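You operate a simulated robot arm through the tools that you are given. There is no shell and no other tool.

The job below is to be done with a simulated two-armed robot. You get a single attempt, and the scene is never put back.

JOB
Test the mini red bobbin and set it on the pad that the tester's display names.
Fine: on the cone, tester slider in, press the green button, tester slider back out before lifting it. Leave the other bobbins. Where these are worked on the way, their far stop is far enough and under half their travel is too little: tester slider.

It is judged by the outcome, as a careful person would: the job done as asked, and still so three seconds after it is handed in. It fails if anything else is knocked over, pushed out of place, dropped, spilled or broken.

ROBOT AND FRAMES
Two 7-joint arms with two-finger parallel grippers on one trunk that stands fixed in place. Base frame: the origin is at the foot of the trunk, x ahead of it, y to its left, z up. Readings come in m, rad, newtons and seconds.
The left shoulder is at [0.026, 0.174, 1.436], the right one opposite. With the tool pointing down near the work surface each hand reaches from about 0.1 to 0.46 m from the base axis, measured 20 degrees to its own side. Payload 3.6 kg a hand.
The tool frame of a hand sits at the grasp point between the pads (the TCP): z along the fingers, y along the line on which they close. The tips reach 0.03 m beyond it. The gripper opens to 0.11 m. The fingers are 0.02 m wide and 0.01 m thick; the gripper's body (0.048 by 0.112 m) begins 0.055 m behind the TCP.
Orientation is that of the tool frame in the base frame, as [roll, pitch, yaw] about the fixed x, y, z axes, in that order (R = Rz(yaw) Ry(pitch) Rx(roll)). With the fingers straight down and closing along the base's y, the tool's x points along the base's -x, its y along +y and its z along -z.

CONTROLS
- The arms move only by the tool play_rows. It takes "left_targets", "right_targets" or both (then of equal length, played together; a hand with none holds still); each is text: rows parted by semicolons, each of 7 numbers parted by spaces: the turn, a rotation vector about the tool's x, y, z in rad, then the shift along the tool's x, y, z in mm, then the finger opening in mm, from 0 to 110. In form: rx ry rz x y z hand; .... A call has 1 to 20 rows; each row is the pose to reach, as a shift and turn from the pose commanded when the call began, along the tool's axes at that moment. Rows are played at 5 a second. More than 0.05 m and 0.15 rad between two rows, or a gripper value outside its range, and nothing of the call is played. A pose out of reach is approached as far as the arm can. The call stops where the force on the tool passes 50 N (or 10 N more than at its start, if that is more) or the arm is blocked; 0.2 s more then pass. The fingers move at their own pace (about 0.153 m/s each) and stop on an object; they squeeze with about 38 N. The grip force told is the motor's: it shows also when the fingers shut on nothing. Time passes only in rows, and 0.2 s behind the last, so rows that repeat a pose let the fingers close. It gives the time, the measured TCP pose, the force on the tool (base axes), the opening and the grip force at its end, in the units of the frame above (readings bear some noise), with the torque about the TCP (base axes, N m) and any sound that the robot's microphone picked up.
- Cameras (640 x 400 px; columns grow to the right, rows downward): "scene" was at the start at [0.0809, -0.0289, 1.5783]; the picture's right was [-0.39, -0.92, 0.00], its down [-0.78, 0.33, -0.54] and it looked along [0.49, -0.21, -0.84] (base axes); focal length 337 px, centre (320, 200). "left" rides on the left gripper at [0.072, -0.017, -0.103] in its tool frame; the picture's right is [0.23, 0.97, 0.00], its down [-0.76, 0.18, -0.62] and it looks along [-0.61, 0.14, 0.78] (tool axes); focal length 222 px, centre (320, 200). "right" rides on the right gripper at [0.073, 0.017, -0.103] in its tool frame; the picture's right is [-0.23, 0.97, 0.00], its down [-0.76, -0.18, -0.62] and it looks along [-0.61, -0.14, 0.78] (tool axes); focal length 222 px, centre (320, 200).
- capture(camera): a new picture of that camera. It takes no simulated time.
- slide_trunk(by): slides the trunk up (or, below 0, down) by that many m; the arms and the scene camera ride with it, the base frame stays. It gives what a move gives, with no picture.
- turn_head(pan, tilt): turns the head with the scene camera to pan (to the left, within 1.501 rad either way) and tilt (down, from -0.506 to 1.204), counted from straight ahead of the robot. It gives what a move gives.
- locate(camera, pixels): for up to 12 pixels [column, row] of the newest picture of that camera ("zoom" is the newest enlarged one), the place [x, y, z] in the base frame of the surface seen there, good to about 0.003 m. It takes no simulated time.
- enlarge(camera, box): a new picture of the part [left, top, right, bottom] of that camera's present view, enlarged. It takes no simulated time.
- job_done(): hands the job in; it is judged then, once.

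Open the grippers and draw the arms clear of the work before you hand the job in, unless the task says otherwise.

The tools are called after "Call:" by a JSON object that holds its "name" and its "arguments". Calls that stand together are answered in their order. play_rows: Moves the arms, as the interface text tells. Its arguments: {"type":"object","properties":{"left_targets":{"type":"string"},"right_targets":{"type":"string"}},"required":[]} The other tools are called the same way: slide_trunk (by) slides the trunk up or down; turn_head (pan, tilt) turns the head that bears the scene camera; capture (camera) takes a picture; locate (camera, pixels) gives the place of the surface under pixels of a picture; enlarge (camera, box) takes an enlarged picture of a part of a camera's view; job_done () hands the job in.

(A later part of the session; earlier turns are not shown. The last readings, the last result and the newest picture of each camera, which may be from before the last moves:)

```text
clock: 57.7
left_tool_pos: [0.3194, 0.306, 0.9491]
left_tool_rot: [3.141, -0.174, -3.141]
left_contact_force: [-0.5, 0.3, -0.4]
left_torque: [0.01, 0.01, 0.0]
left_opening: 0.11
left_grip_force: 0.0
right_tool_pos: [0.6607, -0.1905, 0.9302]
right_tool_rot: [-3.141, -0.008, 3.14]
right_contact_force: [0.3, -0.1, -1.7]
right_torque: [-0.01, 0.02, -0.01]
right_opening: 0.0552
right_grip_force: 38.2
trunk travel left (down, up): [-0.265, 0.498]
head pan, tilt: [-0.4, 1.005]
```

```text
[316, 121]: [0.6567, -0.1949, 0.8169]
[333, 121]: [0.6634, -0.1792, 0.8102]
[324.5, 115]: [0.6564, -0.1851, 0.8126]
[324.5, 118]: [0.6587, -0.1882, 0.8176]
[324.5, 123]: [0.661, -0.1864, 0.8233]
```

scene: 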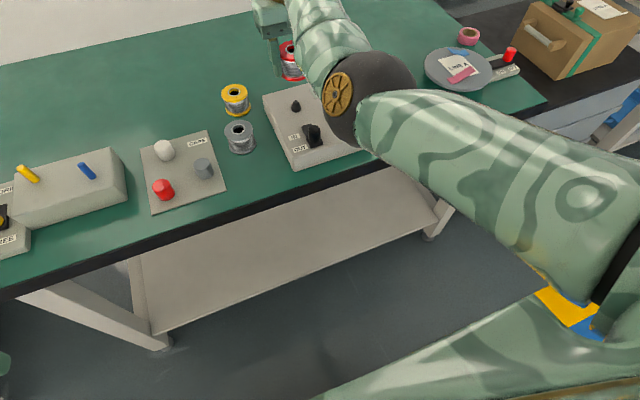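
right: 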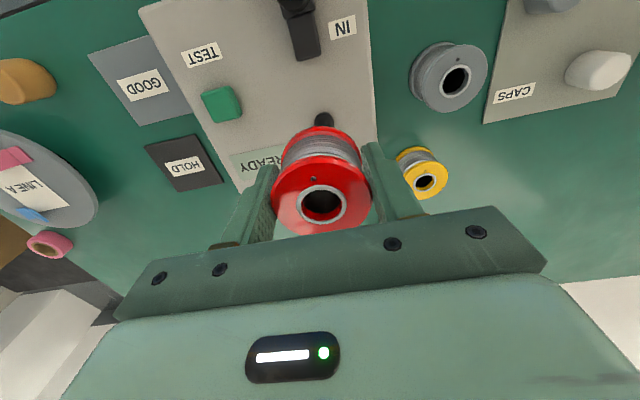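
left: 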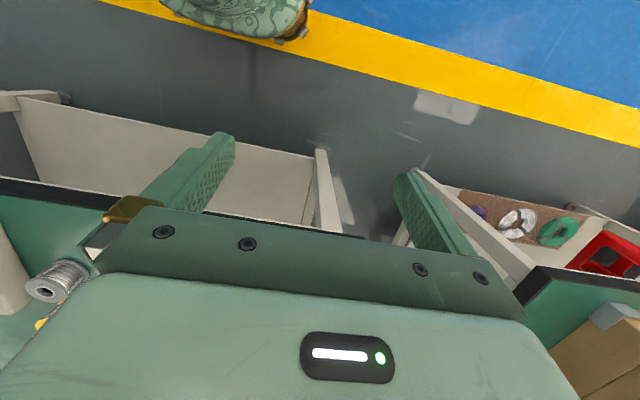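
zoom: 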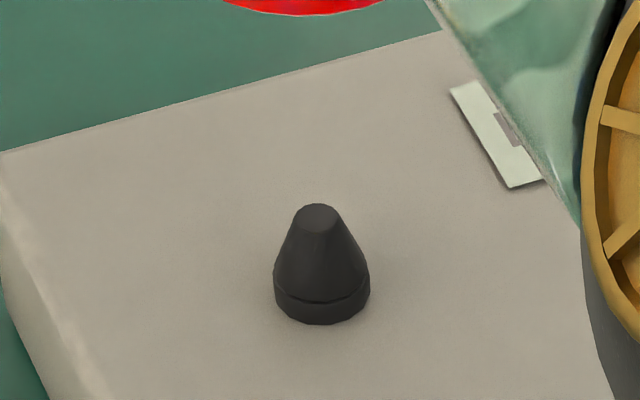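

The cone axis is ≈(0.664,-0.190); with the hole +2 mm ahead of the TCP I want TCP at (0.662,-0.190). I nudge 1.3 mm and lower the trunk 0.055, leaving the bobbin bottom ~15 mm above the cone tip.

Call:
{"name": "play_rows", "arguments": {"right_targets": "0 0 0 -1.3 0.5 0 20; 0 0 0 -1.3 0.5 0 20"}}

Call:
{"name": "slide_trunk", "arguments": {"by": -0.055}}

Call:
{"name": "enlarge", "arguments": {"camera": "scene", "box": [250, 40, 346, 100]}}

Call:
{"name": "enlarge", "arguments": {"camera": "right", "box": [260, 80, 388, 160]}}

```text
clock: 58.3
left_tool_pos: [0.3204, 0.3052, 0.9491]
left_tool_rot: [-3.14, -0.175, 3.141]
left_contact_force: [-0.4, -0.2, 0.7]
left_torque: [-0.04, -0.01, 0.01]
left_opening: 0.1102
left_grip_force: 0.0
right_tool_pos: [0.662, -0.1893, 0.9293]
right_tool_rot: [-3.139, -0.008, 3.141]
right_contact_force: [0.2, 0.5, -0.6]
right_torque: [0.03, -0.01, 0.0]
right_opening: 0.0554
right_grip_force: 37.7
trunk travel left (down, up): [-0.265, 0.498]
head pan, tilt: [-0.4, 1.005]
```

```text
clock: 59.3
left_tool_pos: [0.3203, 0.3056, 0.8937]
left_tool_rot: [3.14, -0.173, -3.142]
left_contact_force: [1.2, 0.1, 0.3]
left_torque: [-0.02, -0.01, 0.0]
left_opening: 0.11
left_grip_force: 0.1
right_tool_pos: [0.6603, -0.19, 0.8747]
right_tool_rot: [-3.139, -0.007, -3.141]
right_contact_force: [-0.7, 0.5, -1.1]
right_torque: [-0.01, 0.03, 0.01]
right_opening: 0.0551
right_grip_force: 38.2
trunk travel left (down, up): [-0.21, 0.553]
head pan, tilt: [-0.4, 1.005]
```

```text
6.67 times, centred on (298, 70) of scene
```

zoom: 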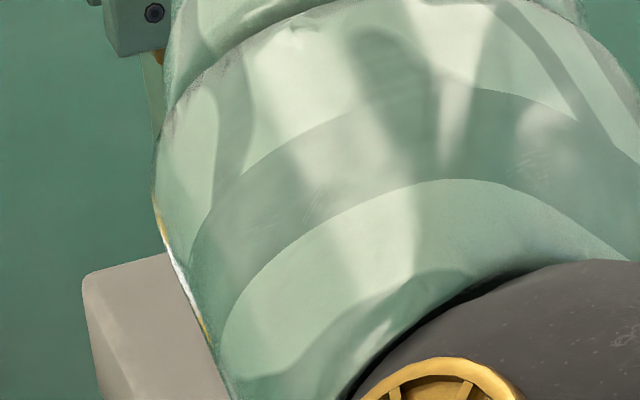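

```text
5.00 times, centred on (324, 120) of right
```

zoom: 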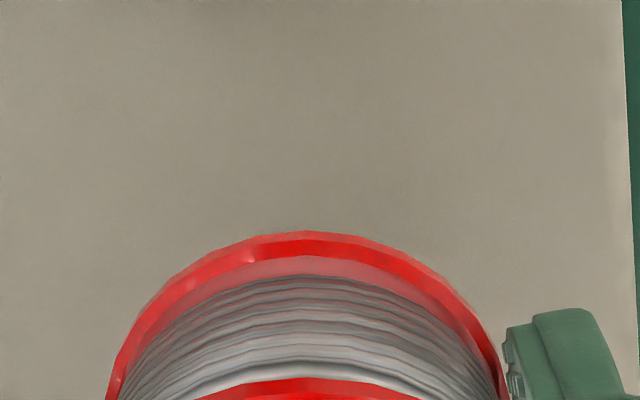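

At (0.660,-0.190,0.8747), cone tip just below the hole. I nudge +1.5 mm in x and lower by another 0.018 with the trunk, then read forces.

Call:
{"name": "play_rows", "arguments": {"right_targets": "0 0 0 -1.2 0 0 20; 0 0 0 -1.2 0 0 20"}}

Call:
{"name": "slide_trunk", "arguments": {"by": -0.018}}

```text
clock: 59.9
left_tool_pos: [0.3206, 0.3066, 0.8944]
left_tool_rot: [3.139, -0.176, 3.14]
left_contact_force: [0.6, -0.4, 0.2]
left_torque: [0.0, 0.0, 0.0]
left_opening: 0.1099
left_grip_force: 0.1
right_tool_pos: [0.662, -0.1901, 0.8738]
right_tool_rot: [-3.14, -0.009, 3.141]
right_contact_force: [0.2, 0.2, -1.3]
right_torque: [-0.02, -0.02, 0.01]
right_opening: 0.0551
right_grip_force: 37.6
trunk travel left (down, up): [-0.21, 0.553]
head pan, tilt: [-0.4, 1.005]
```

```text
clock: 60.5
left_tool_pos: [0.3192, 0.306, 0.876]
left_tool_rot: [-3.141, -0.173, 3.141]
left_contact_force: [-0.3, 0.6, -0.2]
left_torque: [0.0, -0.02, 0.02]
left_opening: 0.1101
left_grip_force: 0.1
right_tool_pos: [0.6605, -0.1888, 0.8563]
right_tool_rot: [-3.139, -0.009, -3.14]
right_contact_force: [0.3, -0.2, -0.8]
right_torque: [0.02, -0.01, 0.0]
right_opening: 0.0552
right_grip_force: 37.7
trunk travel left (down, up): [-0.192, 0.571]
head pan, tilt: [-0.4, 1.005]
```

No contact yet at z=0.856. Lower another 8 mm.

Call:
{"name": "slide_trunk", "arguments": {"by": -0.008}}

Call:
{"name": "capture", "arguments": {"camera": "right"}}

```text
clock: 61.1
left_tool_pos: [0.3203, 0.3065, 0.8687]
left_tool_rot: [-3.141, -0.172, 3.14]
left_contact_force: [-1.0, -1.0, 0.3]
left_torque: [0.01, 0.0, 0.01]
left_opening: 0.1101
left_grip_force: 0.0
right_tool_pos: [0.6627, -0.1883, 0.8485]
right_tool_rot: [-3.141, -0.009, 3.14]
right_contact_force: [-0.8, -0.4, -1.0]
right_torque: [0.02, -0.03, 0.03]
right_opening: 0.055
right_grip_force: 38.1
trunk travel left (down, up): [-0.184, 0.579]
head pan, tilt: [-0.4, 1.005]
```

```text
taken
```

right: 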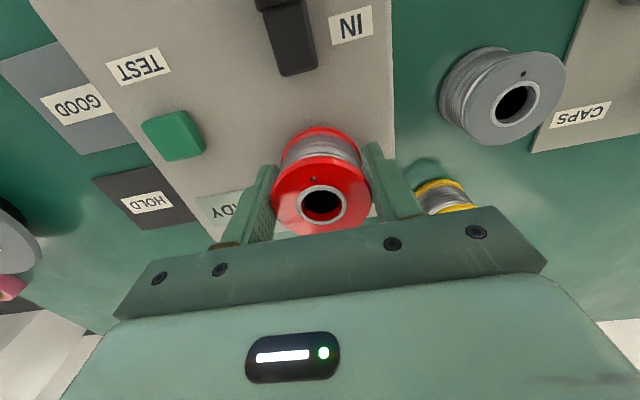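

Still no contact with the bottom ≈11 mm below the cone tip level, so it is going over the cone. Two more small steps down.

Call:
{"name": "slide_trunk", "arguments": {"by": -0.005}}

```text
clock: 61.7
left_tool_pos: [0.3204, 0.3053, 0.8617]
left_tool_rot: [3.14, -0.175, 3.142]
left_contact_force: [-0.3, -0.9, 0.2]
left_torque: [0.02, -0.01, -0.01]
left_opening: 0.1101
left_grip_force: 0.1
right_tool_pos: [0.6609, -0.1898, 0.8437]
right_tool_rot: [-3.139, -0.009, -3.141]
right_contact_force: [-0.7, 0.3, -1.0]
right_torque: [0.01, -0.01, -0.03]
right_opening: 0.0549
right_grip_force: 37.9
trunk travel left (down, up): [-0.179, 0.584]
head pan, tilt: [-0.4, 1.005]
```

Still free at 0.8437. Down 3 mm more.

Call:
{"name": "slide_trunk", "arguments": {"by": -0.003}}

```text
clock: 62.2
left_tool_pos: [0.3216, 0.306, 0.86]
left_tool_rot: [-3.14, -0.177, -3.141]
left_contact_force: [-0.5, 0.4, -0.4]
left_torque: [-0.01, 0.0, -0.03]
left_opening: 0.1099
left_grip_force: 0.0
right_tool_pos: [0.6612, -0.1886, 0.8408]
right_tool_rot: [-3.14, -0.01, -3.141]
right_contact_force: [-0.4, 0.4, -0.8]
right_torque: [-0.01, -0.05, 0.03]
right_opening: 0.0551
right_grip_force: 38.0
trunk travel left (down, up): [-0.176, 0.587]
head pan, tilt: [-0.4, 1.005]
```

Bottom should be ~1–2 mm from the panel. I lower with the arm by up to 3 mm in fine rows, watching force.

Call:
{"name": "play_rows", "arguments": {"right_targets": "0 0 0 0 0 1 20; 0 0 0 0 0 2 20; 0 0 0 0 0 2 20"}}

```text
clock: 63.0
left_tool_pos: [0.3201, 0.3054, 0.8609]
left_tool_rot: [-3.141, -0.175, 3.141]
left_contact_force: [-0.4, 0.4, -0.2]
left_torque: [-0.03, 0.01, -0.02]
left_opening: 0.1102
left_grip_force: 0.1
right_tool_pos: [0.6615, -0.1899, 0.84]
right_tool_rot: [-3.139, -0.006, 3.141]
right_contact_force: [4.0, -1.2, 16.5]
right_torque: [0.0, 0.24, 0.01]
right_opening: 0.0552
right_grip_force: 37.8
trunk travel left (down, up): [-0.176, 0.587]
head pan, tilt: [-0.4, 1.005]
```

Contact of 16.5 N upward at z=0.840, exactly the predicted seating height. I ease up 1.5 mm to unload and open the fingers.

Call:
{"name": "play_rows", "arguments": {"right_targets": "0 0 0 0 0 -1.2 20; 0 0 0 0 0 -1.2 56; 0 0 0 0 0 -1.2 62; 0 0 0 0 0 -1.2 72; 0 0 0 0 0 -1.2 72"}}

Call:
{"name": "capture", "arguments": {"camera": "right"}}

```text
clock: 64.2
left_tool_pos: [0.321, 0.3067, 0.8613]
left_tool_rot: [-3.14, -0.176, -3.14]
left_contact_force: [0.3, 0.0, -0.2]
left_torque: [0.0, -0.01, 0.02]
left_opening: 0.1099
left_grip_force: 0.2
right_tool_pos: [0.6621, -0.1883, 0.8396]
right_tool_rot: [-3.139, -0.011, 3.141]
right_contact_force: [0.3, 0.4, -0.3]
right_torque: [-0.02, 0.02, 0.04]
right_opening: 0.0721
right_grip_force: 0.1
trunk travel left (down, up): [-0.176, 0.587]
head pan, tilt: [-0.4, 1.005]
```

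```text
taken
```

right: 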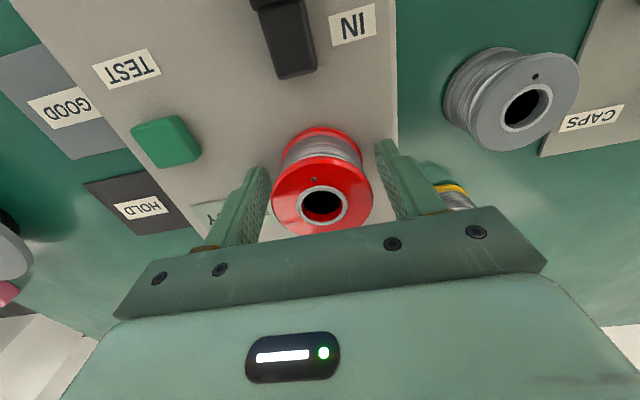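

Released; the bobbin sits upright on the cone. I raise the hand straight up with the trunk (+0.075).

Call:
{"name": "slide_trunk", "arguments": {"by": 0.075}}

Call:
{"name": "capture", "arguments": {"camera": "right"}}

Call:
{"name": "capture", "arguments": {"camera": "scene"}}

```text
clock: 65.3
left_tool_pos: [0.3228, 0.3059, 0.9346]
left_tool_rot: [-3.138, -0.176, 3.141]
left_contact_force: [-0.1, 0.4, 0.4]
left_torque: [-0.02, -0.01, 0.01]
left_opening: 0.1097
left_grip_force: 0.1
right_tool_pos: [0.662, -0.1895, 0.9139]
right_tool_rot: [-3.14, -0.01, 3.14]
right_contact_force: [-0.3, 0.0, -0.5]
right_torque: [0.0, 0.0, -0.02]
right_opening: 0.0721
right_grip_force: 0.0
trunk travel left (down, up): [-0.251, 0.512]
head pan, tilt: [-0.4, 1.005]
```

```text
taken
```

right: 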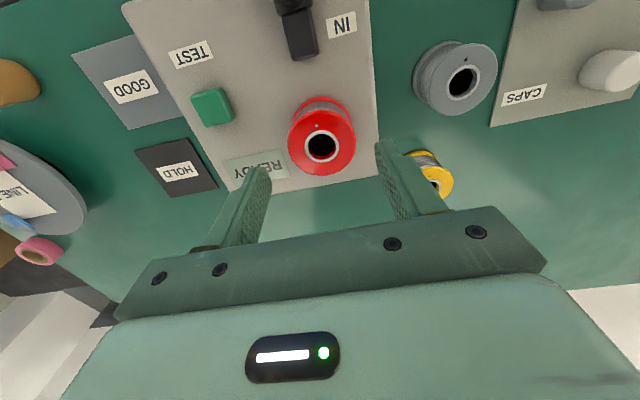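

```text
taken
```

scene: 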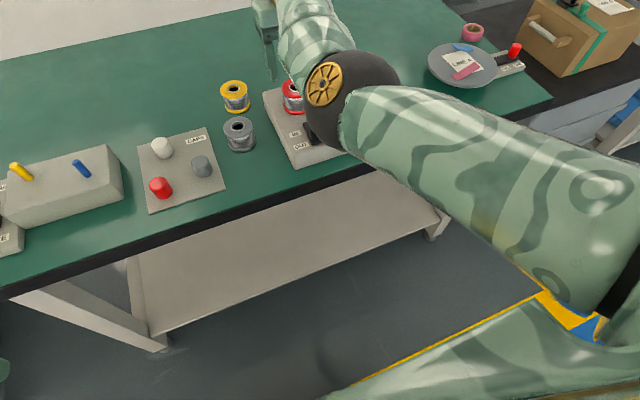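

The bobbin sits on the cone. Next the slider: I move the hand back over the knob region (x≈0.55) at the same height and look.

Call:
{"name": "play_rows", "arguments": {"right_targets": "0 0 0 30 0 -5 72; 0 0 0 65 0 -5 60; 0 0 0 100 0 -5 50; 0 0 0 110 0 -5 46; 0 0 0 110 0 -5 46"}}

Call:
{"name": "capture", "arguments": {"camera": "right"}}

Call:
{"name": "capture", "arguments": {"camera": "scene"}}

```text
clock: 66.5
left_tool_pos: [0.3226, 0.3067, 0.9343]
left_tool_rot: [-3.141, -0.176, 3.141]
left_contact_force: [-0.9, -0.5, 0.9]
left_torque: [0.01, 0.0, 0.0]
left_opening: 0.1097
left_grip_force: 0.1
right_tool_pos: [0.5984, -0.199, 0.9088]
right_tool_rot: [-3.14, -0.008, 3.141]
right_contact_force: [0.3, -0.2, 0.2]
right_torque: [0.0, 0.01, 0.0]
right_opening: 0.0461
right_grip_force: 0.0
right hand out of reach, approached as far as the arm can: row 2, 3, 4, 5
trunk travel left (down, up): [-0.251, 0.512]
head pan, tilt: [-0.4, 1.005]
```

```text
taken
```

right: 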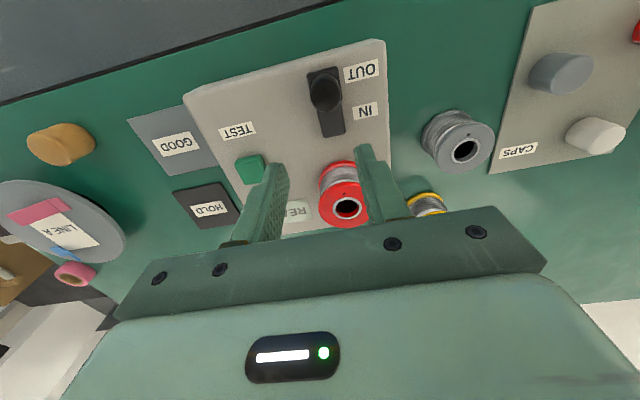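

```text
taken
```

scene: 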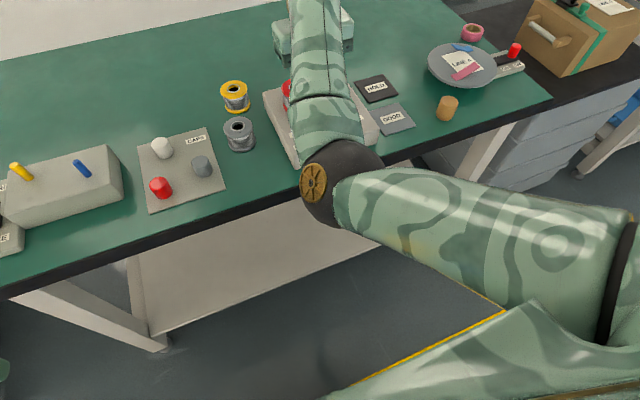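

Limited by folding again at this trunk height; the view confirms the knob at OUT (325,90) and the bobbin undisturbed. I raise the trunk 0.085 and then retract.

Call:
{"name": "slide_trunk", "arguments": {"by": 0.085}}

Call:
{"name": "play_rows", "arguments": {"right_targets": "0 0 0 10 3 20 46; 0 0 0 22 6 45 46; 0 0 0 36 9 72 46; 0 0 0 36 9 90 46; 0 0 0 36 9 90 46; 0 0 0 36 9 90 46"}}

Call:
{"name": "capture", "arguments": {"camera": "right"}}

```text
clock: 67.7
left_tool_pos: [0.3215, 0.3067, 1.0195]
left_tool_rot: [-3.14, -0.176, 3.14]
left_contact_force: [-0.3, 0.9, -0.7]
left_torque: [-0.01, 0.01, 0.02]
left_opening: 0.1102
left_grip_force: 0.1
right_tool_pos: [0.5986, -0.1963, 0.9927]
right_tool_rot: [-3.138, -0.01, -3.14]
right_contact_force: [0.2, 0.1, 0.8]
right_torque: [-0.02, 0.0, 0.02]
right_opening: 0.046
right_grip_force: 0.1
trunk travel left (down, up): [-0.336, 0.427]
head pan, tilt: [-0.4, 1.005]
```

```text
clock: 69.1
left_tool_pos: [0.3207, 0.3061, 1.0197]
left_tool_rot: [-3.139, -0.176, 3.141]
left_contact_force: [-0.1, -0.3, 0.3]
left_torque: [-0.05, -0.01, 0.01]
left_opening: 0.1099
left_grip_force: 0.0
right_tool_pos: [0.5596, -0.1881, 0.9037]
right_tool_rot: [-3.141, -0.009, -3.141]
right_contact_force: [0.5, -0.3, 0.3]
right_torque: [0.0, 0.02, -0.01]
right_opening: 0.0463
right_grip_force: 0.0
trunk travel left (down, up): [-0.336, 0.427]
head pan, tilt: [-0.4, 1.005]
```

```text
taken
```

right: 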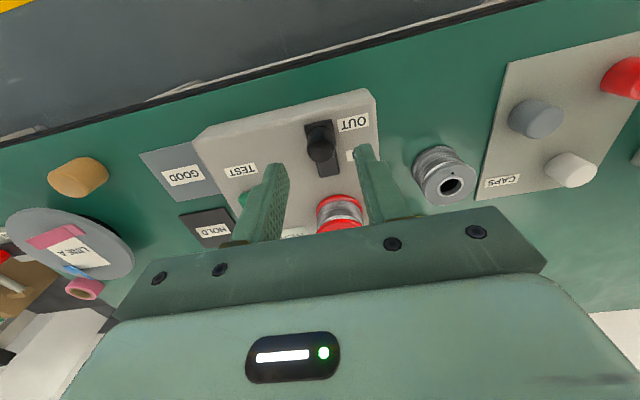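

Now above the knob at (0.560,-0.188,0.904). I measure the knob top (321,147) closely.

Call:
{"name": "enlarge", "arguments": {"camera": "right", "box": [272, 100, 368, 180]}}

Call:
{"name": "locate", "arguments": {"camera": "right", "pixels": [[321, 150], [312, 150], [332, 150], [321, 157], [321, 143], [308, 140], [334, 137], [320, 128], [323, 170]]}}

```text
5.00 times, centred on (320, 140) of right
```

zoom: 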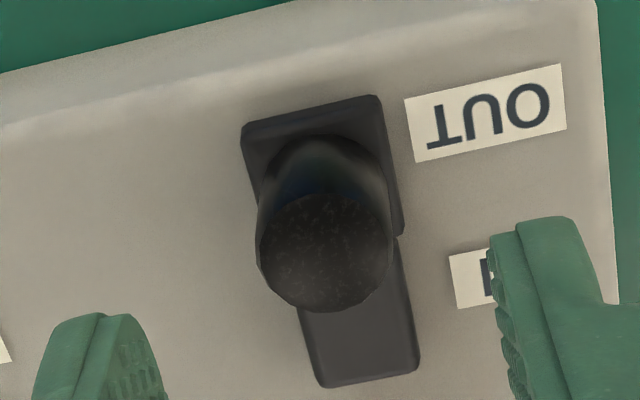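

```text
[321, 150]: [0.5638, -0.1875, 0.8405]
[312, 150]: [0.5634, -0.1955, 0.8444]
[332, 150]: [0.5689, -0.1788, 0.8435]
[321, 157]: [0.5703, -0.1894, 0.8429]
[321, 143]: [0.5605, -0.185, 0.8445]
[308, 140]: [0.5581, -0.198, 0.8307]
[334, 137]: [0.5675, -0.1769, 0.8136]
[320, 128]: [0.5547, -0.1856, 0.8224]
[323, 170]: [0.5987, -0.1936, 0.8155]
```

Knob centre ≈(0.564,-0.188), top z≈0.843, radius ~10 mm. I descend with fingers straddling it to TCP z≈0.855.

Call:
{"name": "play_rows", "arguments": {"right_targets": "0 0 0 -4 0 15 46; 0 0 0 -4 0 32 46; 0 0 0 -4 0 49 46; 0 0 0 -4 0 49 46"}}

Call:
{"name": "enlarge", "arguments": {"camera": "right", "box": [240, 100, 400, 220]}}

```text
clock: 70.1
left_tool_pos: [0.3207, 0.3052, 1.0208]
left_tool_rot: [-3.141, -0.176, 3.141]
left_contact_force: [0.6, 0.6, 0.5]
left_torque: [-0.02, -0.02, -0.01]
left_opening: 0.1101
left_grip_force: 0.1
right_tool_pos: [0.5646, -0.1876, 0.854]
right_tool_rot: [-3.139, -0.008, -3.14]
right_contact_force: [0.7, -0.9, 0.3]
right_torque: [-0.01, -0.03, -0.02]
right_opening: 0.0461
right_grip_force: 0.1
trunk travel left (down, up): [-0.336, 0.427]
head pan, tilt: [-0.4, 1.005]
```

```text
3.33 times, centred on (320, 160) of right
```

zoom: 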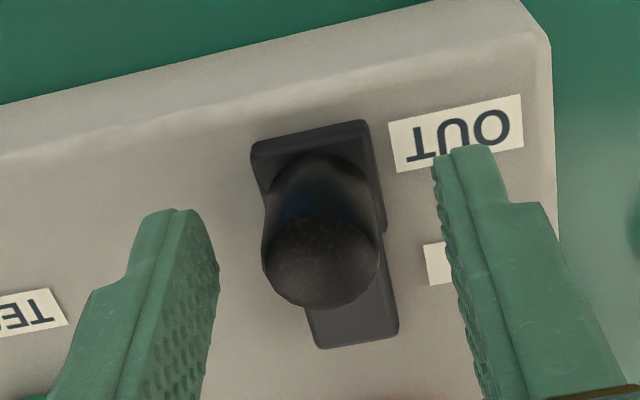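

Fingers straddle the knob at z=0.854. Close on the knob.

Call:
{"name": "play_rows", "arguments": {"right_targets": "0 0 0 0 0 0 26; 0 0 0 0 0 0 18; 0 0 0 0 0 0 14; 0 0 0 0 0 0 14"}}

```text
clock: 71.1
left_tool_pos: [0.3214, 0.3061, 1.0196]
left_tool_rot: [-3.139, -0.177, -3.141]
left_contact_force: [0.0, -0.8, 0.3]
left_torque: [0.04, 0.0, 0.01]
left_opening: 0.11
left_grip_force: 0.1
right_tool_pos: [0.5633, -0.1876, 0.8554]
right_tool_rot: [-3.141, -0.008, 3.14]
right_contact_force: [-0.9, -2.4, -0.9]
right_torque: [0.37, -0.13, -0.03]
right_opening: 0.0226
right_grip_force: 45.1
trunk travel left (down, up): [-0.336, 0.427]
head pan, tilt: [-0.4, 1.005]
```

Knob gripped (22.6 mm). I push it forward (+x) 20 mm in small rows.

Call:
{"name": "play_rows", "arguments": {"right_targets": "0 0 0 -4 0 0 14; 0 0 0 -8 0 0 14; 0 0 0 -12 0 0 14; 0 0 0 -16 0 0 14; 0 0 0 -20 0 0 14; 0 0 0 -20 0 0 14"}}

Call:
{"name": "capture", "arguments": {"camera": "right"}}

```text
clock: 72.5
left_tool_pos: [0.3217, 0.306, 1.0203]
left_tool_rot: [-3.14, -0.177, 3.141]
left_contact_force: [-0.2, 0.6, 0.1]
left_torque: [0.01, 0.01, 0.0]
left_opening: 0.1102
left_grip_force: 0.1
right_tool_pos: [0.5846, -0.1869, 0.8546]
right_tool_rot: [-3.14, -0.007, -3.141]
right_contact_force: [-0.4, -1.6, 2.3]
right_torque: [0.44, 0.8, 0.02]
right_opening: 0.0225
right_grip_force: 45.4
trunk travel left (down, up): [-0.336, 0.427]
head pan, tilt: [-0.4, 1.005]
```

```text
taken
```

right: 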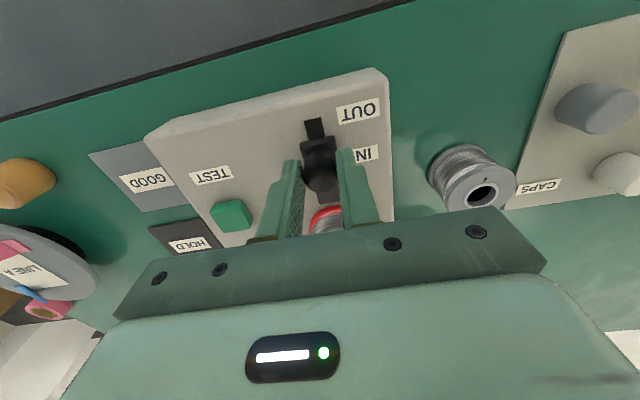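

The slider has moved 21 mm easily, uncovering the slot behind. I keep going in 2 mm rows to find the stop.

Call:
{"name": "play_rows", "arguments": {"right_targets": "0 0 0 -2 0 0 14; 0 0 0 -4 0 0 14; 0 0 0 -6 0 0 14; 0 0 0 -6 0 0 14"}}

Call:
{"name": "enlarge", "arguments": {"camera": "right", "box": [260, 90, 388, 210]}}

```text
clock: 73.5
left_tool_pos: [0.3205, 0.3064, 1.0207]
left_tool_rot: [-3.14, -0.176, 3.141]
left_contact_force: [0.7, 0.1, 0.0]
left_torque: [-0.01, 0.01, 0.02]
left_opening: 0.11
left_grip_force: 0.0
right_tool_pos: [0.5895, -0.1883, 0.8558]
right_tool_rot: [-3.14, -0.01, -3.141]
right_contact_force: [-0.9, -2.9, 0.3]
right_torque: [0.34, -0.71, -0.05]
right_opening: 0.0227
right_grip_force: 45.0
trunk travel left (down, up): [-0.336, 0.427]
head pan, tilt: [-0.4, 1.005]
```

```text
3.33 times, centred on (324, 150) of right
```

zoom: 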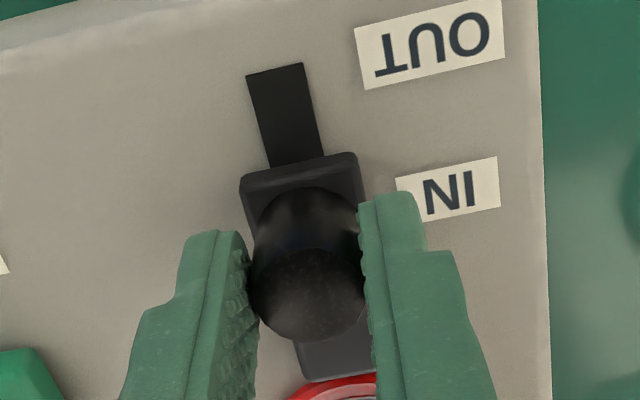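

Still moving without resistance (x=0.5895). Continue in 2 mm rows.

Call:
{"name": "play_rows", "arguments": {"right_targets": "0 0 0 -2 0 0 14; 0 0 0 -4 0 0 14; 0 0 0 -6 0 0 14; 0 0 0 -6 0 0 14"}}

Call:
{"name": "enlarge", "arguments": {"camera": "right", "box": [260, 90, 388, 210]}}

```text
clock: 74.5
left_tool_pos: [0.3172, 0.3051, 1.0219]
left_tool_rot: [-3.141, -0.173, -3.14]
left_contact_force: [0.3, 0.0, -0.3]
left_torque: [0.02, 0.0, 0.02]
left_opening: 0.11
left_grip_force: 0.1
right_tool_pos: [0.5915, -0.1877, 0.8546]
right_tool_rot: [3.142, -0.01, 3.141]
right_contact_force: [-37.7, -9.9, -1.8]
right_torque: [0.18, 1.02, -0.04]
right_opening: 0.0227
right_grip_force: 45.1
trunk travel left (down, up): [-0.336, 0.427]
head pan, tilt: [-0.4, 1.005]
```

```text
3.33 times, centred on (324, 150) of right
```

zoom: 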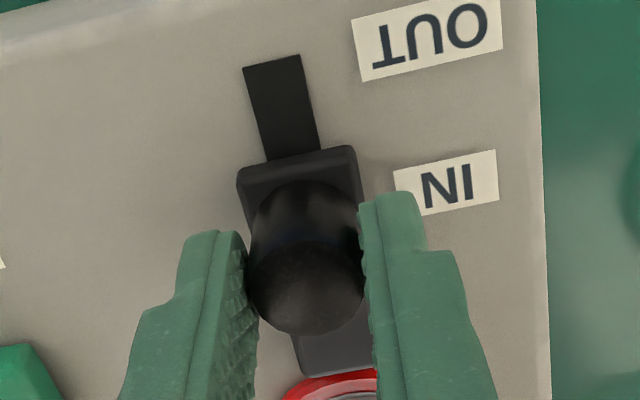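

The far stop is reached (x=0.5915, −38 N reaction). I relax the push by 4 mm of command and open the fingers, then rise.

Call:
{"name": "play_rows", "arguments": {"right_targets": "0 0 0 2 0 0 14; 0 0 0 4 0 0 14; 0 0 0 4 0 0 30; 0 0 0 4 0 0 46; 0 0 0 4 0 0 46"}}

Call:
{"name": "play_rows", "arguments": {"right_targets": "0 0 0 0 0 -20 46; 0 0 0 0 0 -40 46; 0 0 0 0 0 -60 46; 0 0 0 0 0 -60 46"}}

Call:
{"name": "capture", "arguments": {"camera": "right"}}

```text
clock: 75.7
left_tool_pos: [0.3207, 0.3066, 1.0204]
left_tool_rot: [-3.14, -0.177, -3.141]
left_contact_force: [-0.5, 0.1, -0.6]
left_torque: [0.0, 0.0, -0.03]
left_opening: 0.1101
left_grip_force: 0.1
right_tool_pos: [0.5917, -0.187, 0.8554]
right_tool_rot: [-3.141, -0.007, -3.141]
right_contact_force: [-0.2, 0.3, 0.0]
right_torque: [0.02, -0.02, 0.0]
right_opening: 0.0465
right_grip_force: 0.0
trunk travel left (down, up): [-0.336, 0.427]
head pan, tilt: [-0.4, 1.005]
```

```text
clock: 76.7
left_tool_pos: [0.322, 0.3062, 1.0196]
left_tool_rot: [-3.139, -0.176, 3.14]
left_contact_force: [-0.2, -0.8, -0.2]
left_torque: [0.02, -0.02, -0.04]
left_opening: 0.1102
left_grip_force: 0.2
right_tool_pos: [0.5921, -0.1863, 0.9151]
right_tool_rot: [-3.14, -0.009, -3.141]
right_contact_force: [0.6, -1.0, -0.5]
right_torque: [-0.02, -0.02, 0.0]
right_opening: 0.0458
right_grip_force: 0.0
trunk travel left (down, up): [-0.336, 0.427]
head pan, tilt: [-0.4, 1.005]
```

```text
taken
```

right: 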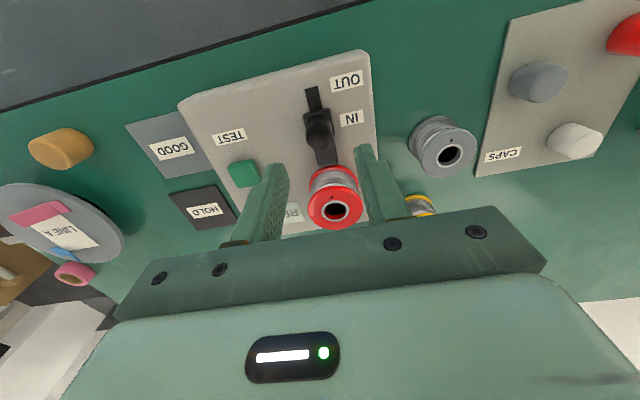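

Slider is IN and the bobbin is undisturbed. Next the green button at (0.620,-0.278,0.819): I close the fingers and move above it, keeping high.

Call:
{"name": "play_rows", "arguments": {"right_targets": "0 0 0 -5 -25 -10 30; 0 0 0 -12 -55 -18 10; 0 0 0 -20 -80 -20 0; 0 0 0 -27 -91 -20 0; 0 0 0 -27 -91 -20 0; 0 0 0 -27 -91 -20 0"}}

Call:
{"name": "slide_trunk", "arguments": {"by": -0.06}}

Call:
{"name": "capture", "arguments": {"camera": "right"}}

Call:
{"name": "capture", "arguments": {"camera": "scene"}}

```text
clock: 78.1
left_tool_pos: [0.3207, 0.3051, 1.0202]
left_tool_rot: [-3.141, -0.176, -3.14]
left_contact_force: [-0.3, -0.1, 0.1]
left_torque: [-0.03, 0.0, 0.02]
left_opening: 0.1099
left_grip_force: 0.2
right_tool_pos: [0.6205, -0.2787, 0.9352]
right_tool_rot: [-3.138, -0.01, -3.141]
right_contact_force: [0.3, 0.5, -0.2]
right_torque: [-0.03, -0.01, -0.01]
right_opening: 0.0001
right_grip_force: 37.4
trunk travel left (down, up): [-0.336, 0.427]
head pan, tilt: [-0.4, 1.005]
```

```text
clock: 79.1
left_tool_pos: [0.3211, 0.3051, 0.9599]
left_tool_rot: [-3.14, -0.175, -3.141]
left_contact_force: [0.8, 0.6, 0.8]
left_torque: [-0.02, 0.05, 0.01]
left_opening: 0.1101
left_grip_force: 0.1
right_tool_pos: [0.6194, -0.2775, 0.8749]
right_tool_rot: [-3.139, -0.006, -3.141]
right_contact_force: [-0.3, 0.6, -1.1]
right_torque: [0.01, 0.0, 0.01]
right_opening: 0.0003
right_grip_force: 37.5
trunk travel left (down, up): [-0.276, 0.487]
head pan, tilt: [-0.4, 1.005]
```

```text
taken
```

right: 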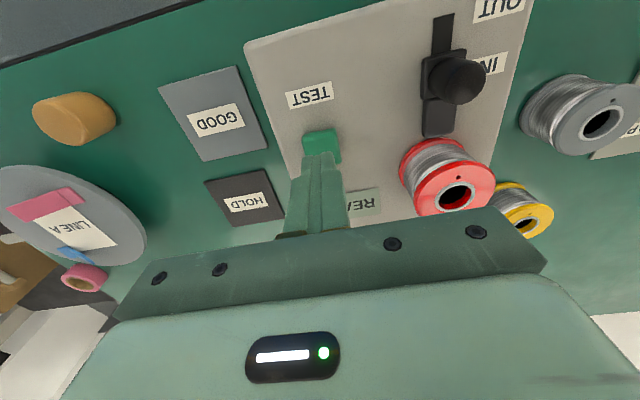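

```text
taken
```

scene: 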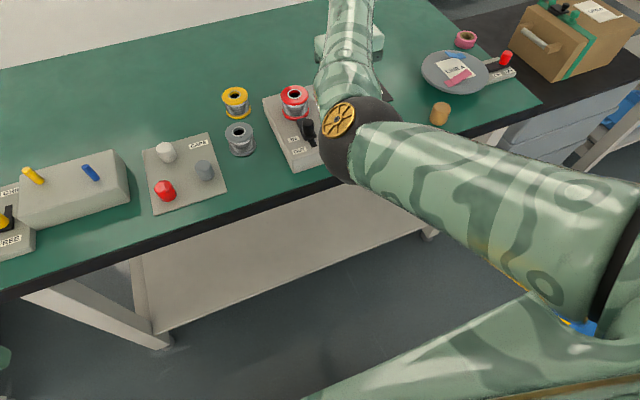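

Fingertips are centred over the green button, (0.619,-0.2775), tips at 0.845. I lower 22 mm, then press in 2 mm rows.

Call:
{"name": "play_rows", "arguments": {"right_targets": "0 0 0 0 0 12 0; 0 0 0 0 0 22 0; 0 0 0 0 0 25 0; 0 0 0 0 0 27 0; 0 0 0 0 0 29 0; 0 0 0 0 0 31 0; 0 0 0 0 0 31 0"}}

Call:
{"name": "capture", "arguments": {"camera": "right"}}

```text
clock: 80.7
left_tool_pos: [0.3216, 0.306, 0.9611]
left_tool_rot: [-3.139, -0.175, 3.14]
left_contact_force: [-0.1, -0.3, 0.0]
left_torque: [-0.02, -0.01, 0.0]
left_opening: 0.1103
left_grip_force: 0.1
right_tool_pos: [0.6195, -0.2781, 0.8437]
right_tool_rot: [-3.14, -0.009, -3.141]
right_contact_force: [0.8, -0.9, 2.6]
right_torque: [-0.03, -0.04, 0.01]
right_opening: 0.0
right_grip_force: 37.6
trunk travel left (down, up): [-0.276, 0.487]
head pan, tilt: [-0.4, 1.005]
heard: click
```

```text
taken
```

right: 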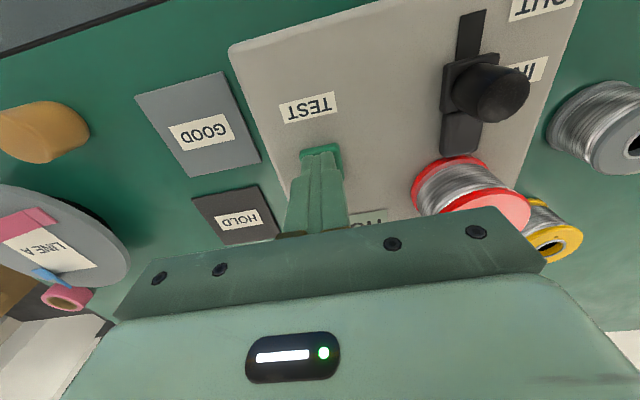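

A click was heard — the button was pressed. I raise the hand straight up and read the display.

Call:
{"name": "play_rows", "arguments": {"right_targets": "0 0 0 0 0 -15 0; 0 0 0 0 0 -40 0; 0 0 0 5 0 -60 0; 0 0 0 5 0 -60 0"}}

Call:
{"name": "capture", "arguments": {"camera": "right"}}

Call:
{"name": "capture", "arguments": {"camera": "scene"}}

```text
clock: 81.7
left_tool_pos: [0.3215, 0.3053, 0.9595]
left_tool_rot: [-3.141, -0.176, 3.14]
left_contact_force: [-1.1, 0.8, 0.6]
left_torque: [0.0, 0.0, -0.02]
left_opening: 0.1099
left_grip_force: 0.0
right_tool_pos: [0.6148, -0.2808, 0.903]
right_tool_rot: [-3.141, -0.01, -3.141]
right_contact_force: [-0.1, -0.2, 0.1]
right_torque: [0.0, -0.01, -0.06]
right_opening: 0.0
right_grip_force: 37.4
trunk travel left (down, up): [-0.276, 0.487]
head pan, tilt: [-0.4, 1.005]
```

```text
taken
```

right: 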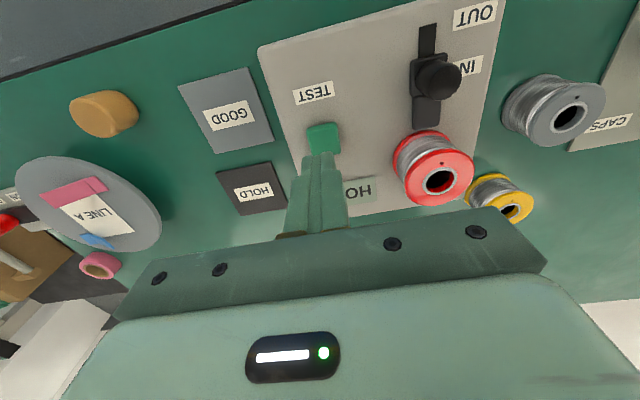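

```text
taken
```

scene: 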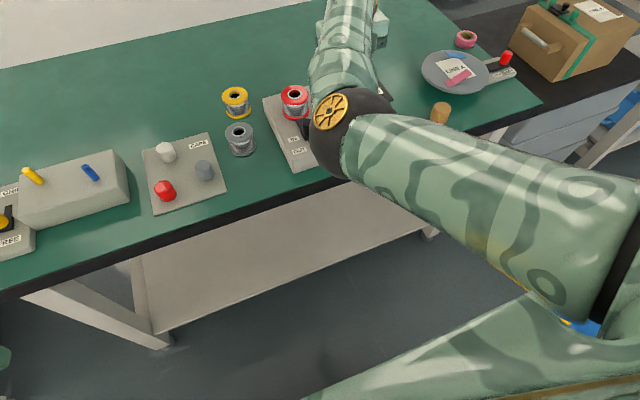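

The display begins with "HO" (upside down at (357,190)) — likely HOLD; I'll confirm once unobstructed. Now raise the trunk 0.06 and return over the knob to pull the slider back out.

Call:
{"name": "slide_trunk", "arguments": {"by": 0.06}}

Call:
{"name": "play_rows", "arguments": {"right_targets": "0 0 0 6 25 5 20; 0 0 0 12 55 15 46; 0 0 0 20 85 25 46; 0 0 0 23 92.5 48 46; 0 0 0 23 92.5 48 46; 0 0 0 23 92.5 48 46"}}

Call:
{"name": "capture", "arguments": {"camera": "right"}}

Call:
{"name": "enlarge", "arguments": {"camera": "right", "box": [260, 80, 388, 220]}}

```text
clock: 82.7
left_tool_pos: [0.3227, 0.3058, 1.0197]
left_tool_rot: [-3.14, -0.177, 3.14]
left_contact_force: [-0.3, -0.8, -0.5]
left_torque: [-0.01, 0.01, 0.03]
left_opening: 0.1101
left_grip_force: 0.0
right_tool_pos: [0.6147, -0.2775, 0.9629]
right_tool_rot: [-3.14, -0.01, -3.141]
right_contact_force: [0.8, 0.4, 0.3]
right_torque: [0.01, 0.02, 0.03]
right_opening: 0.0003
right_grip_force: 37.5
trunk travel left (down, up): [-0.336, 0.427]
head pan, tilt: [-0.4, 1.005]
```

```text
clock: 84.1
left_tool_pos: [0.3215, 0.306, 1.0203]
left_tool_rot: [-3.141, -0.175, 3.141]
left_contact_force: [1.0, 0.0, 0.0]
left_torque: [-0.01, 0.0, 0.01]
left_opening: 0.1102
left_grip_force: 0.0
right_tool_pos: [0.5914, -0.1856, 0.9156]
right_tool_rot: [-3.141, -0.009, -3.141]
right_contact_force: [0.0, 0.2, -0.2]
right_torque: [-0.02, 0.0, 0.02]
right_opening: 0.0461
right_grip_force: 0.0
trunk travel left (down, up): [-0.336, 0.427]
head pan, tilt: [-0.4, 1.005]
```

```text
taken
```

right: 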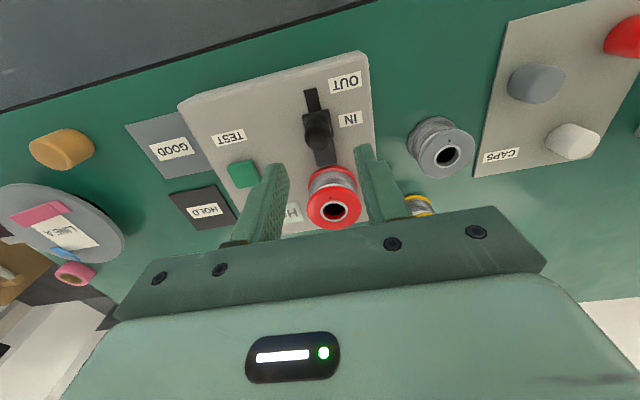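

```text
2.86 times, centred on (324, 150) of right
```

zoom: 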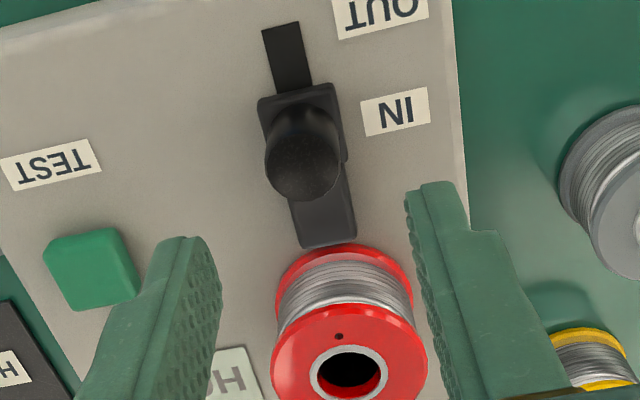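

Back at the same spot above the knob. Descend 60 mm straddling it and close.

Call:
{"name": "play_rows", "arguments": {"right_targets": "0 0 0 0 -1.5 20 46; 0 0 0 0 -1.5 40 46; 0 0 0 0 -1.5 60 46; 0 0 0 0 -1.5 60 46; 0 0 0 0 -1.5 60 28; 0 0 0 0 -1.5 60 14; 0 0 0 0 -1.5 60 14"}}

```text
clock: 85.7
left_tool_pos: [0.3205, 0.3059, 1.0202]
left_tool_rot: [-3.141, -0.176, -3.141]
left_contact_force: [-0.3, -0.2, 0.4]
left_torque: [0.01, -0.02, -0.04]
left_opening: 0.1101
left_grip_force: 0.1
right_tool_pos: [0.5905, -0.1891, 0.8555]
right_tool_rot: [-3.139, -0.008, 3.139]
right_contact_force: [-0.3, -5.5, -0.9]
right_torque: [0.22, -0.23, -0.06]
right_opening: 0.0225
right_grip_force: 44.9
trunk travel left (down, up): [-0.336, 0.427]
head pan, tilt: [-0.4, 1.005]
```

Knob gripped. I pull it back (−x) 24 mm, then in small steps to the stop.

Call:
{"name": "play_rows", "arguments": {"right_targets": "0 0 0 4 0 0 14; 0 0 0 8 0 0 14; 0 0 0 12 0 0 14; 0 0 0 16 0 0 14; 0 0 0 20 0 0 14; 0 0 0 24 0 0 14; 0 0 0 26 0 0 14; 0 0 0 28 0 0 14; 0 0 0 30 0 0 14; 0 0 0 30 0 0 14"}}

Call:
{"name": "enlarge", "arguments": {"camera": "right", "box": [260, 80, 388, 220]}}

```text
clock: 87.9
left_tool_pos: [0.3233, 0.3072, 1.019]
left_tool_rot: [-3.14, -0.177, 3.141]
left_contact_force: [-0.5, 0.2, 0.6]
left_torque: [0.01, 0.02, -0.02]
left_opening: 0.1102
left_grip_force: 0.1
right_tool_pos: [0.564, -0.1886, 0.8564]
right_tool_rot: [-3.14, -0.006, -3.14]
right_contact_force: [22.0, -3.2, 5.6]
right_torque: [0.34, -0.52, 0.09]
right_opening: 0.0226
right_grip_force: 45.1
trunk travel left (down, up): [-0.336, 0.427]
head pan, tilt: [-0.4, 1.005]
```

```text
2.86 times, centred on (324, 150) of right
```

zoom: 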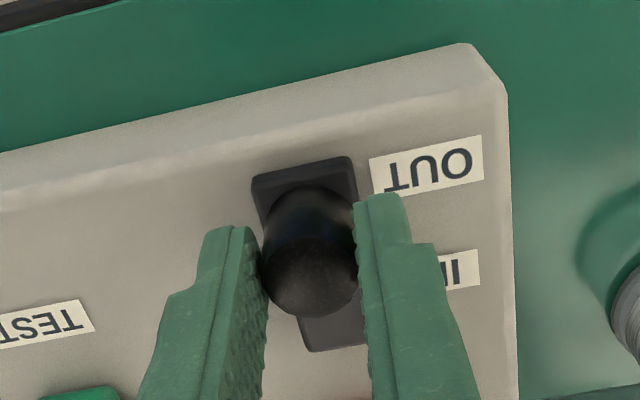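

The slider is at its OUT stop (x=0.564, +22 N reaction). I relax 2.5 mm, release and rise 60 mm.

Call:
{"name": "play_rows", "arguments": {"right_targets": "0 0 0 -2.5 0 0 14; 0 0 0 -2.5 0 0 30; 0 0 0 -2.5 0 0 46; 0 0 0 -2.5 0 0 46; 0 0 0 -2.5 0 -20 46; 0 0 0 -2.5 0 -40 46; 0 0 0 -2.5 0 -60 46; 0 0 0 -2.5 0 -60 46"}}

Call:
{"name": "capture", "arguments": {"camera": "right"}}

Call:
{"name": "enlarge", "arguments": {"camera": "right", "box": [130, 80, 370, 250]}}

```text
clock: 89.7
left_tool_pos: [0.3225, 0.307, 1.0199]
left_tool_rot: [-3.139, -0.176, 3.141]
left_contact_force: [-0.4, 0.5, -0.5]
left_torque: [0.0, -0.01, 0.0]
left_opening: 0.1101
left_grip_force: 0.0
right_tool_pos: [0.5623, -0.1879, 0.9154]
right_tool_rot: [-3.141, -0.009, -3.141]
right_contact_force: [-0.5, -0.9, 0.1]
right_torque: [-0.02, 0.0, 0.01]
right_opening: 0.0459
right_grip_force: 0.1
trunk travel left (down, up): [-0.336, 0.427]
head pan, tilt: [-0.4, 1.005]
```

```text
taken
```

right: 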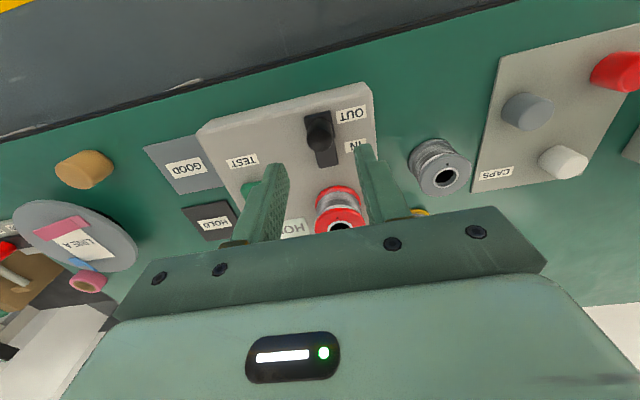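

```text
2.35 times, centred on (250, 165) of right
```

zoom: 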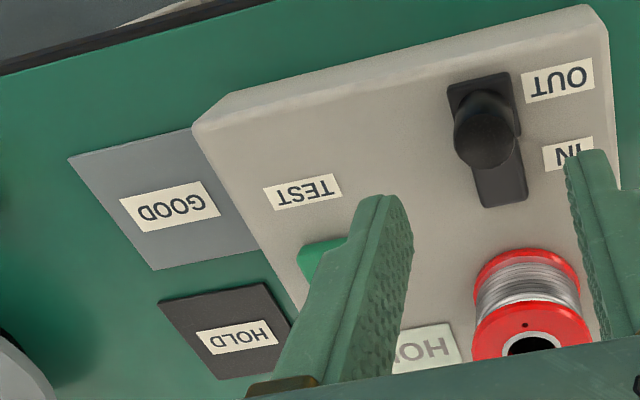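

The slider is back OUT, the display reads "HO…" (HOLD vs GOOD — clearly HOLD). The HOLD pad centre ≈(0.693,-0.392) is beyond vertical reach, so I'll regrasp with a 0.5 rad forward tilt; I move forward/up while tilting, well above the bobbin.

Call:
{"name": "play_rows", "arguments": {"right_targets": "0 -0.05 0 -12 0 -20 60; 0 -0.15 0 -30 0 -35 75; 0 -0.25 0 -48 0 -45 80; 0 -0.35 0 -66 0 -50 80; 0 -0.45 0 -80 0 -50 80; 0 -0.5 0 -90 0 -50 80; 0 -0.5 0 -90 0 -50 80; 0 -0.5 0 -90 0 -50 80"}}

Call:
{"name": "capture", "arguments": {"camera": "right"}}

Call:
{"name": "capture", "arguments": {"camera": "scene"}}

```text
clock: 91.5
left_tool_pos: [0.3207, 0.3064, 1.0214]
left_tool_rot: [-3.139, -0.177, -3.141]
left_contact_force: [0.0, 1.0, 0.3]
left_torque: [-0.02, -0.02, 0.0]
left_opening: 0.1101
left_grip_force: 0.1
right_tool_pos: [0.6552, -0.1883, 0.9649]
right_tool_rot: [-3.14, 0.491, 3.14]
right_contact_force: [-0.2, 1.0, 0.6]
right_torque: [-0.02, -0.04, 0.03]
right_opening: 0.0799
right_grip_force: 0.1
trunk travel left (down, up): [-0.336, 0.427]
head pan, tilt: [-0.4, 1.005]
```

```text
taken
```

right: 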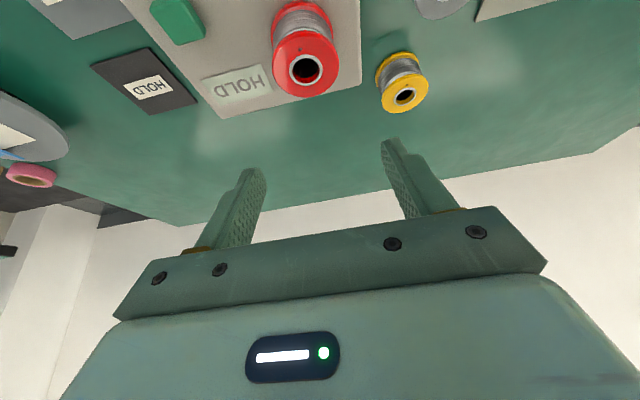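

```text
taken
```

scene: 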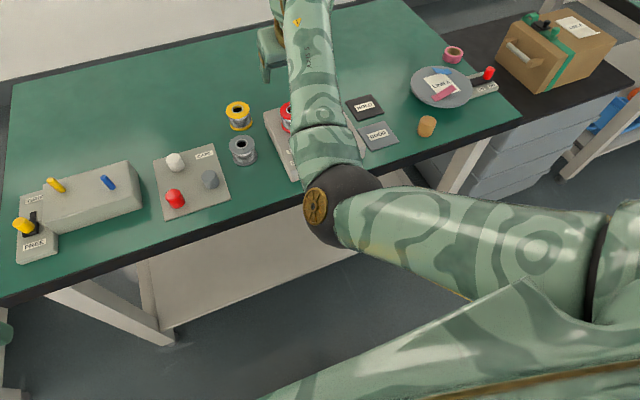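

The display clearly reads HOLD. From here I measure the bobbin's ring and the HOLD pad's corners.

Call:
{"name": "enlarge", "arguments": {"camera": "right", "box": [80, 0, 400, 130]}}

Call:
{"name": "locate", "arguments": {"camera": "right", "pixels": [[306, 55], [306, 84], [290, 70], [322, 70], [275, 68], [336, 68], [306, 34], [306, 95], [93, 66], [148, 49], [196, 98], [151, 114]]}}

```text
2.00 times, centred on (240, 65) of right
```

zoom: 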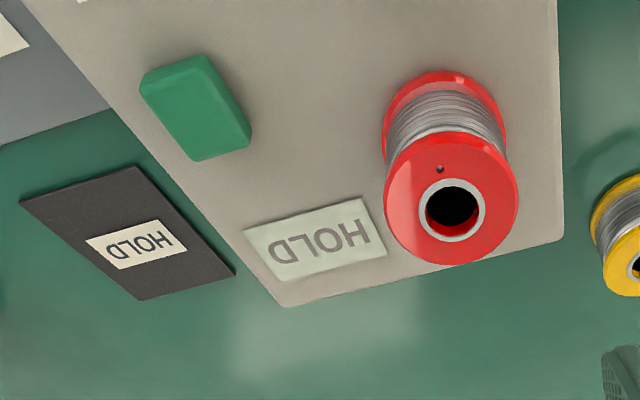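

```text
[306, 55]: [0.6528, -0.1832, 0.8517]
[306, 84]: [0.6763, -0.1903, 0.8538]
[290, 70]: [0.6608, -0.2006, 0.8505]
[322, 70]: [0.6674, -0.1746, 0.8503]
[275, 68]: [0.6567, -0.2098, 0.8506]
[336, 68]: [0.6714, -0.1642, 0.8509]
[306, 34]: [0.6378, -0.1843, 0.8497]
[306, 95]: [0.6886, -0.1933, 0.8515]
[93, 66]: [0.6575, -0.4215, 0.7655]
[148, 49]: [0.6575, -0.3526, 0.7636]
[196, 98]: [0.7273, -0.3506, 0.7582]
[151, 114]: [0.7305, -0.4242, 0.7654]
```

Bobbin top centre on the cone ≈(0.664,-0.1875,0.851); HOLD pad spans x 0.658–0.729, y −0.352…−0.424, centre ≈(0.693,-0.389). I descend with the tilted hand to z≈0.875 first.

Call:
{"name": "play_rows", "arguments": {"right_targets": "0 0 0 -10.6 0 5.7 80; 0 0 0 3.5 0 32.2 76; 0 0 0 17.7 0 58.6 74; 0 0 0 31.8 0 85.1 74; 0 0 0 31.8 0 85.1 74; 0 0 0 31.8 0 85.1 74"}}

Call:
{"name": "capture", "arguments": {"camera": "right"}}

Call:
{"name": "capture", "arguments": {"camera": "scene"}}

```text
clock: 92.9
left_tool_pos: [0.3218, 0.3066, 1.0206]
left_tool_rot: [-3.142, -0.174, 3.14]
left_contact_force: [0.2, 0.3, 1.1]
left_torque: [0.01, 0.02, 0.02]
left_opening: 0.1102
left_grip_force: 0.0
right_tool_pos: [0.6663, -0.1885, 0.8734]
right_tool_rot: [-3.141, 0.492, -3.141]
right_contact_force: [-0.2, 0.4, 0.3]
right_torque: [0.02, 0.0, 0.02]
right_opening: 0.0739
right_grip_force: 0.0
trunk travel left (down, up): [-0.336, 0.427]
head pan, tilt: [-0.4, 1.005]
```

```text
taken
```

right: 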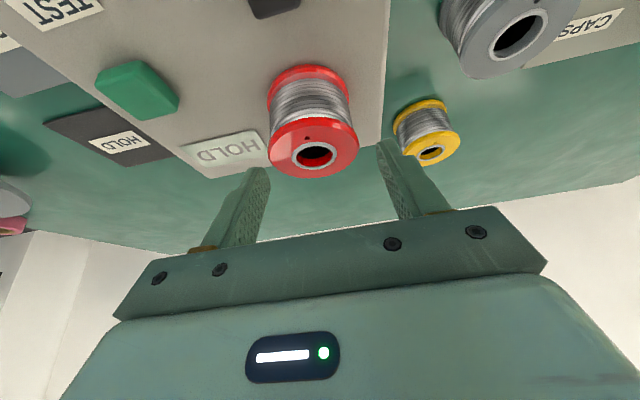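

```text
taken
```

scene: 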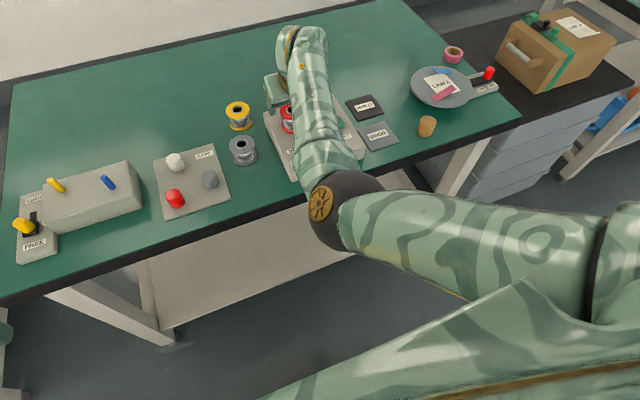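

Free and aligned, at (0.666,-0.1885,0.873). Descend the last 31 mm to z≈0.8425.

Call:
{"name": "play_rows", "arguments": {"right_targets": "0 0 0 7 0 13.2 74; 0 0 0 14.6 0.5 27.3 74; 0 0 0 14.6 0.5 27.3 74; 0 0 0 14.6 0.5 27.3 74"}}

Call:
{"name": "enlarge", "arguments": {"camera": "right", "box": [220, 90, 420, 240]}}

```text
clock: 93.9
left_tool_pos: [0.3204, 0.3074, 1.0188]
left_tool_rot: [-3.14, -0.175, 3.142]
left_contact_force: [-0.1, -0.2, 0.0]
left_torque: [0.0, -0.01, -0.01]
left_opening: 0.1102
left_grip_force: 0.0
right_tool_pos: [0.6657, -0.1873, 0.8432]
right_tool_rot: [-3.139, 0.49, -3.141]
right_contact_force: [-0.2, -0.2, -0.2]
right_torque: [0.0, 0.04, 0.0]
right_opening: 0.0738
right_grip_force: 0.1
trunk travel left (down, up): [-0.336, 0.427]
head pan, tilt: [-0.4, 1.005]
```

```text
2.67 times, centred on (320, 165) of right
```

zoom: 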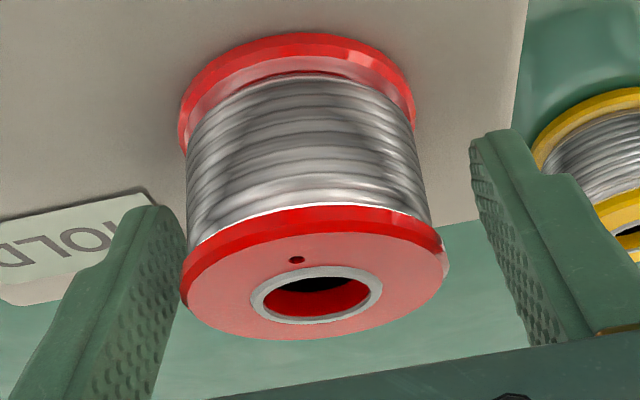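

The bobbin looks nearer the left finger in the picture; I check with locate before closing so that it isn't dragged against the cone.

Call:
{"name": "capture", "arguments": {"camera": "right"}}

Call:
{"name": "locate", "arguments": {"camera": "right", "pixels": [[272, 193], [364, 190], [297, 202], [341, 200], [319, 194], [260, 200], [285, 192], [352, 192], [255, 190], [395, 170], [402, 190], [412, 205]]}}

```text
taken
```

right: 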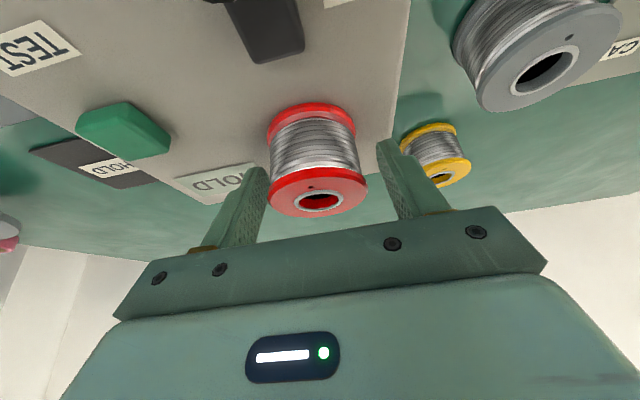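

```text
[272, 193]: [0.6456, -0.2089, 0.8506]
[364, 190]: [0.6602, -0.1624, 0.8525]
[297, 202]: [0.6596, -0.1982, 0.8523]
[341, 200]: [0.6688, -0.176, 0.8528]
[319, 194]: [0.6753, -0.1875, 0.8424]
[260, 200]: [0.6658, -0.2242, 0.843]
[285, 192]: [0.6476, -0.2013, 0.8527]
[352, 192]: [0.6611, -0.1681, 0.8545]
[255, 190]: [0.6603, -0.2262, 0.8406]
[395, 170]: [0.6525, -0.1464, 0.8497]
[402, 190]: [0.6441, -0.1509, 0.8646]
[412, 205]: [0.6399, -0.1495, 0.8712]
```

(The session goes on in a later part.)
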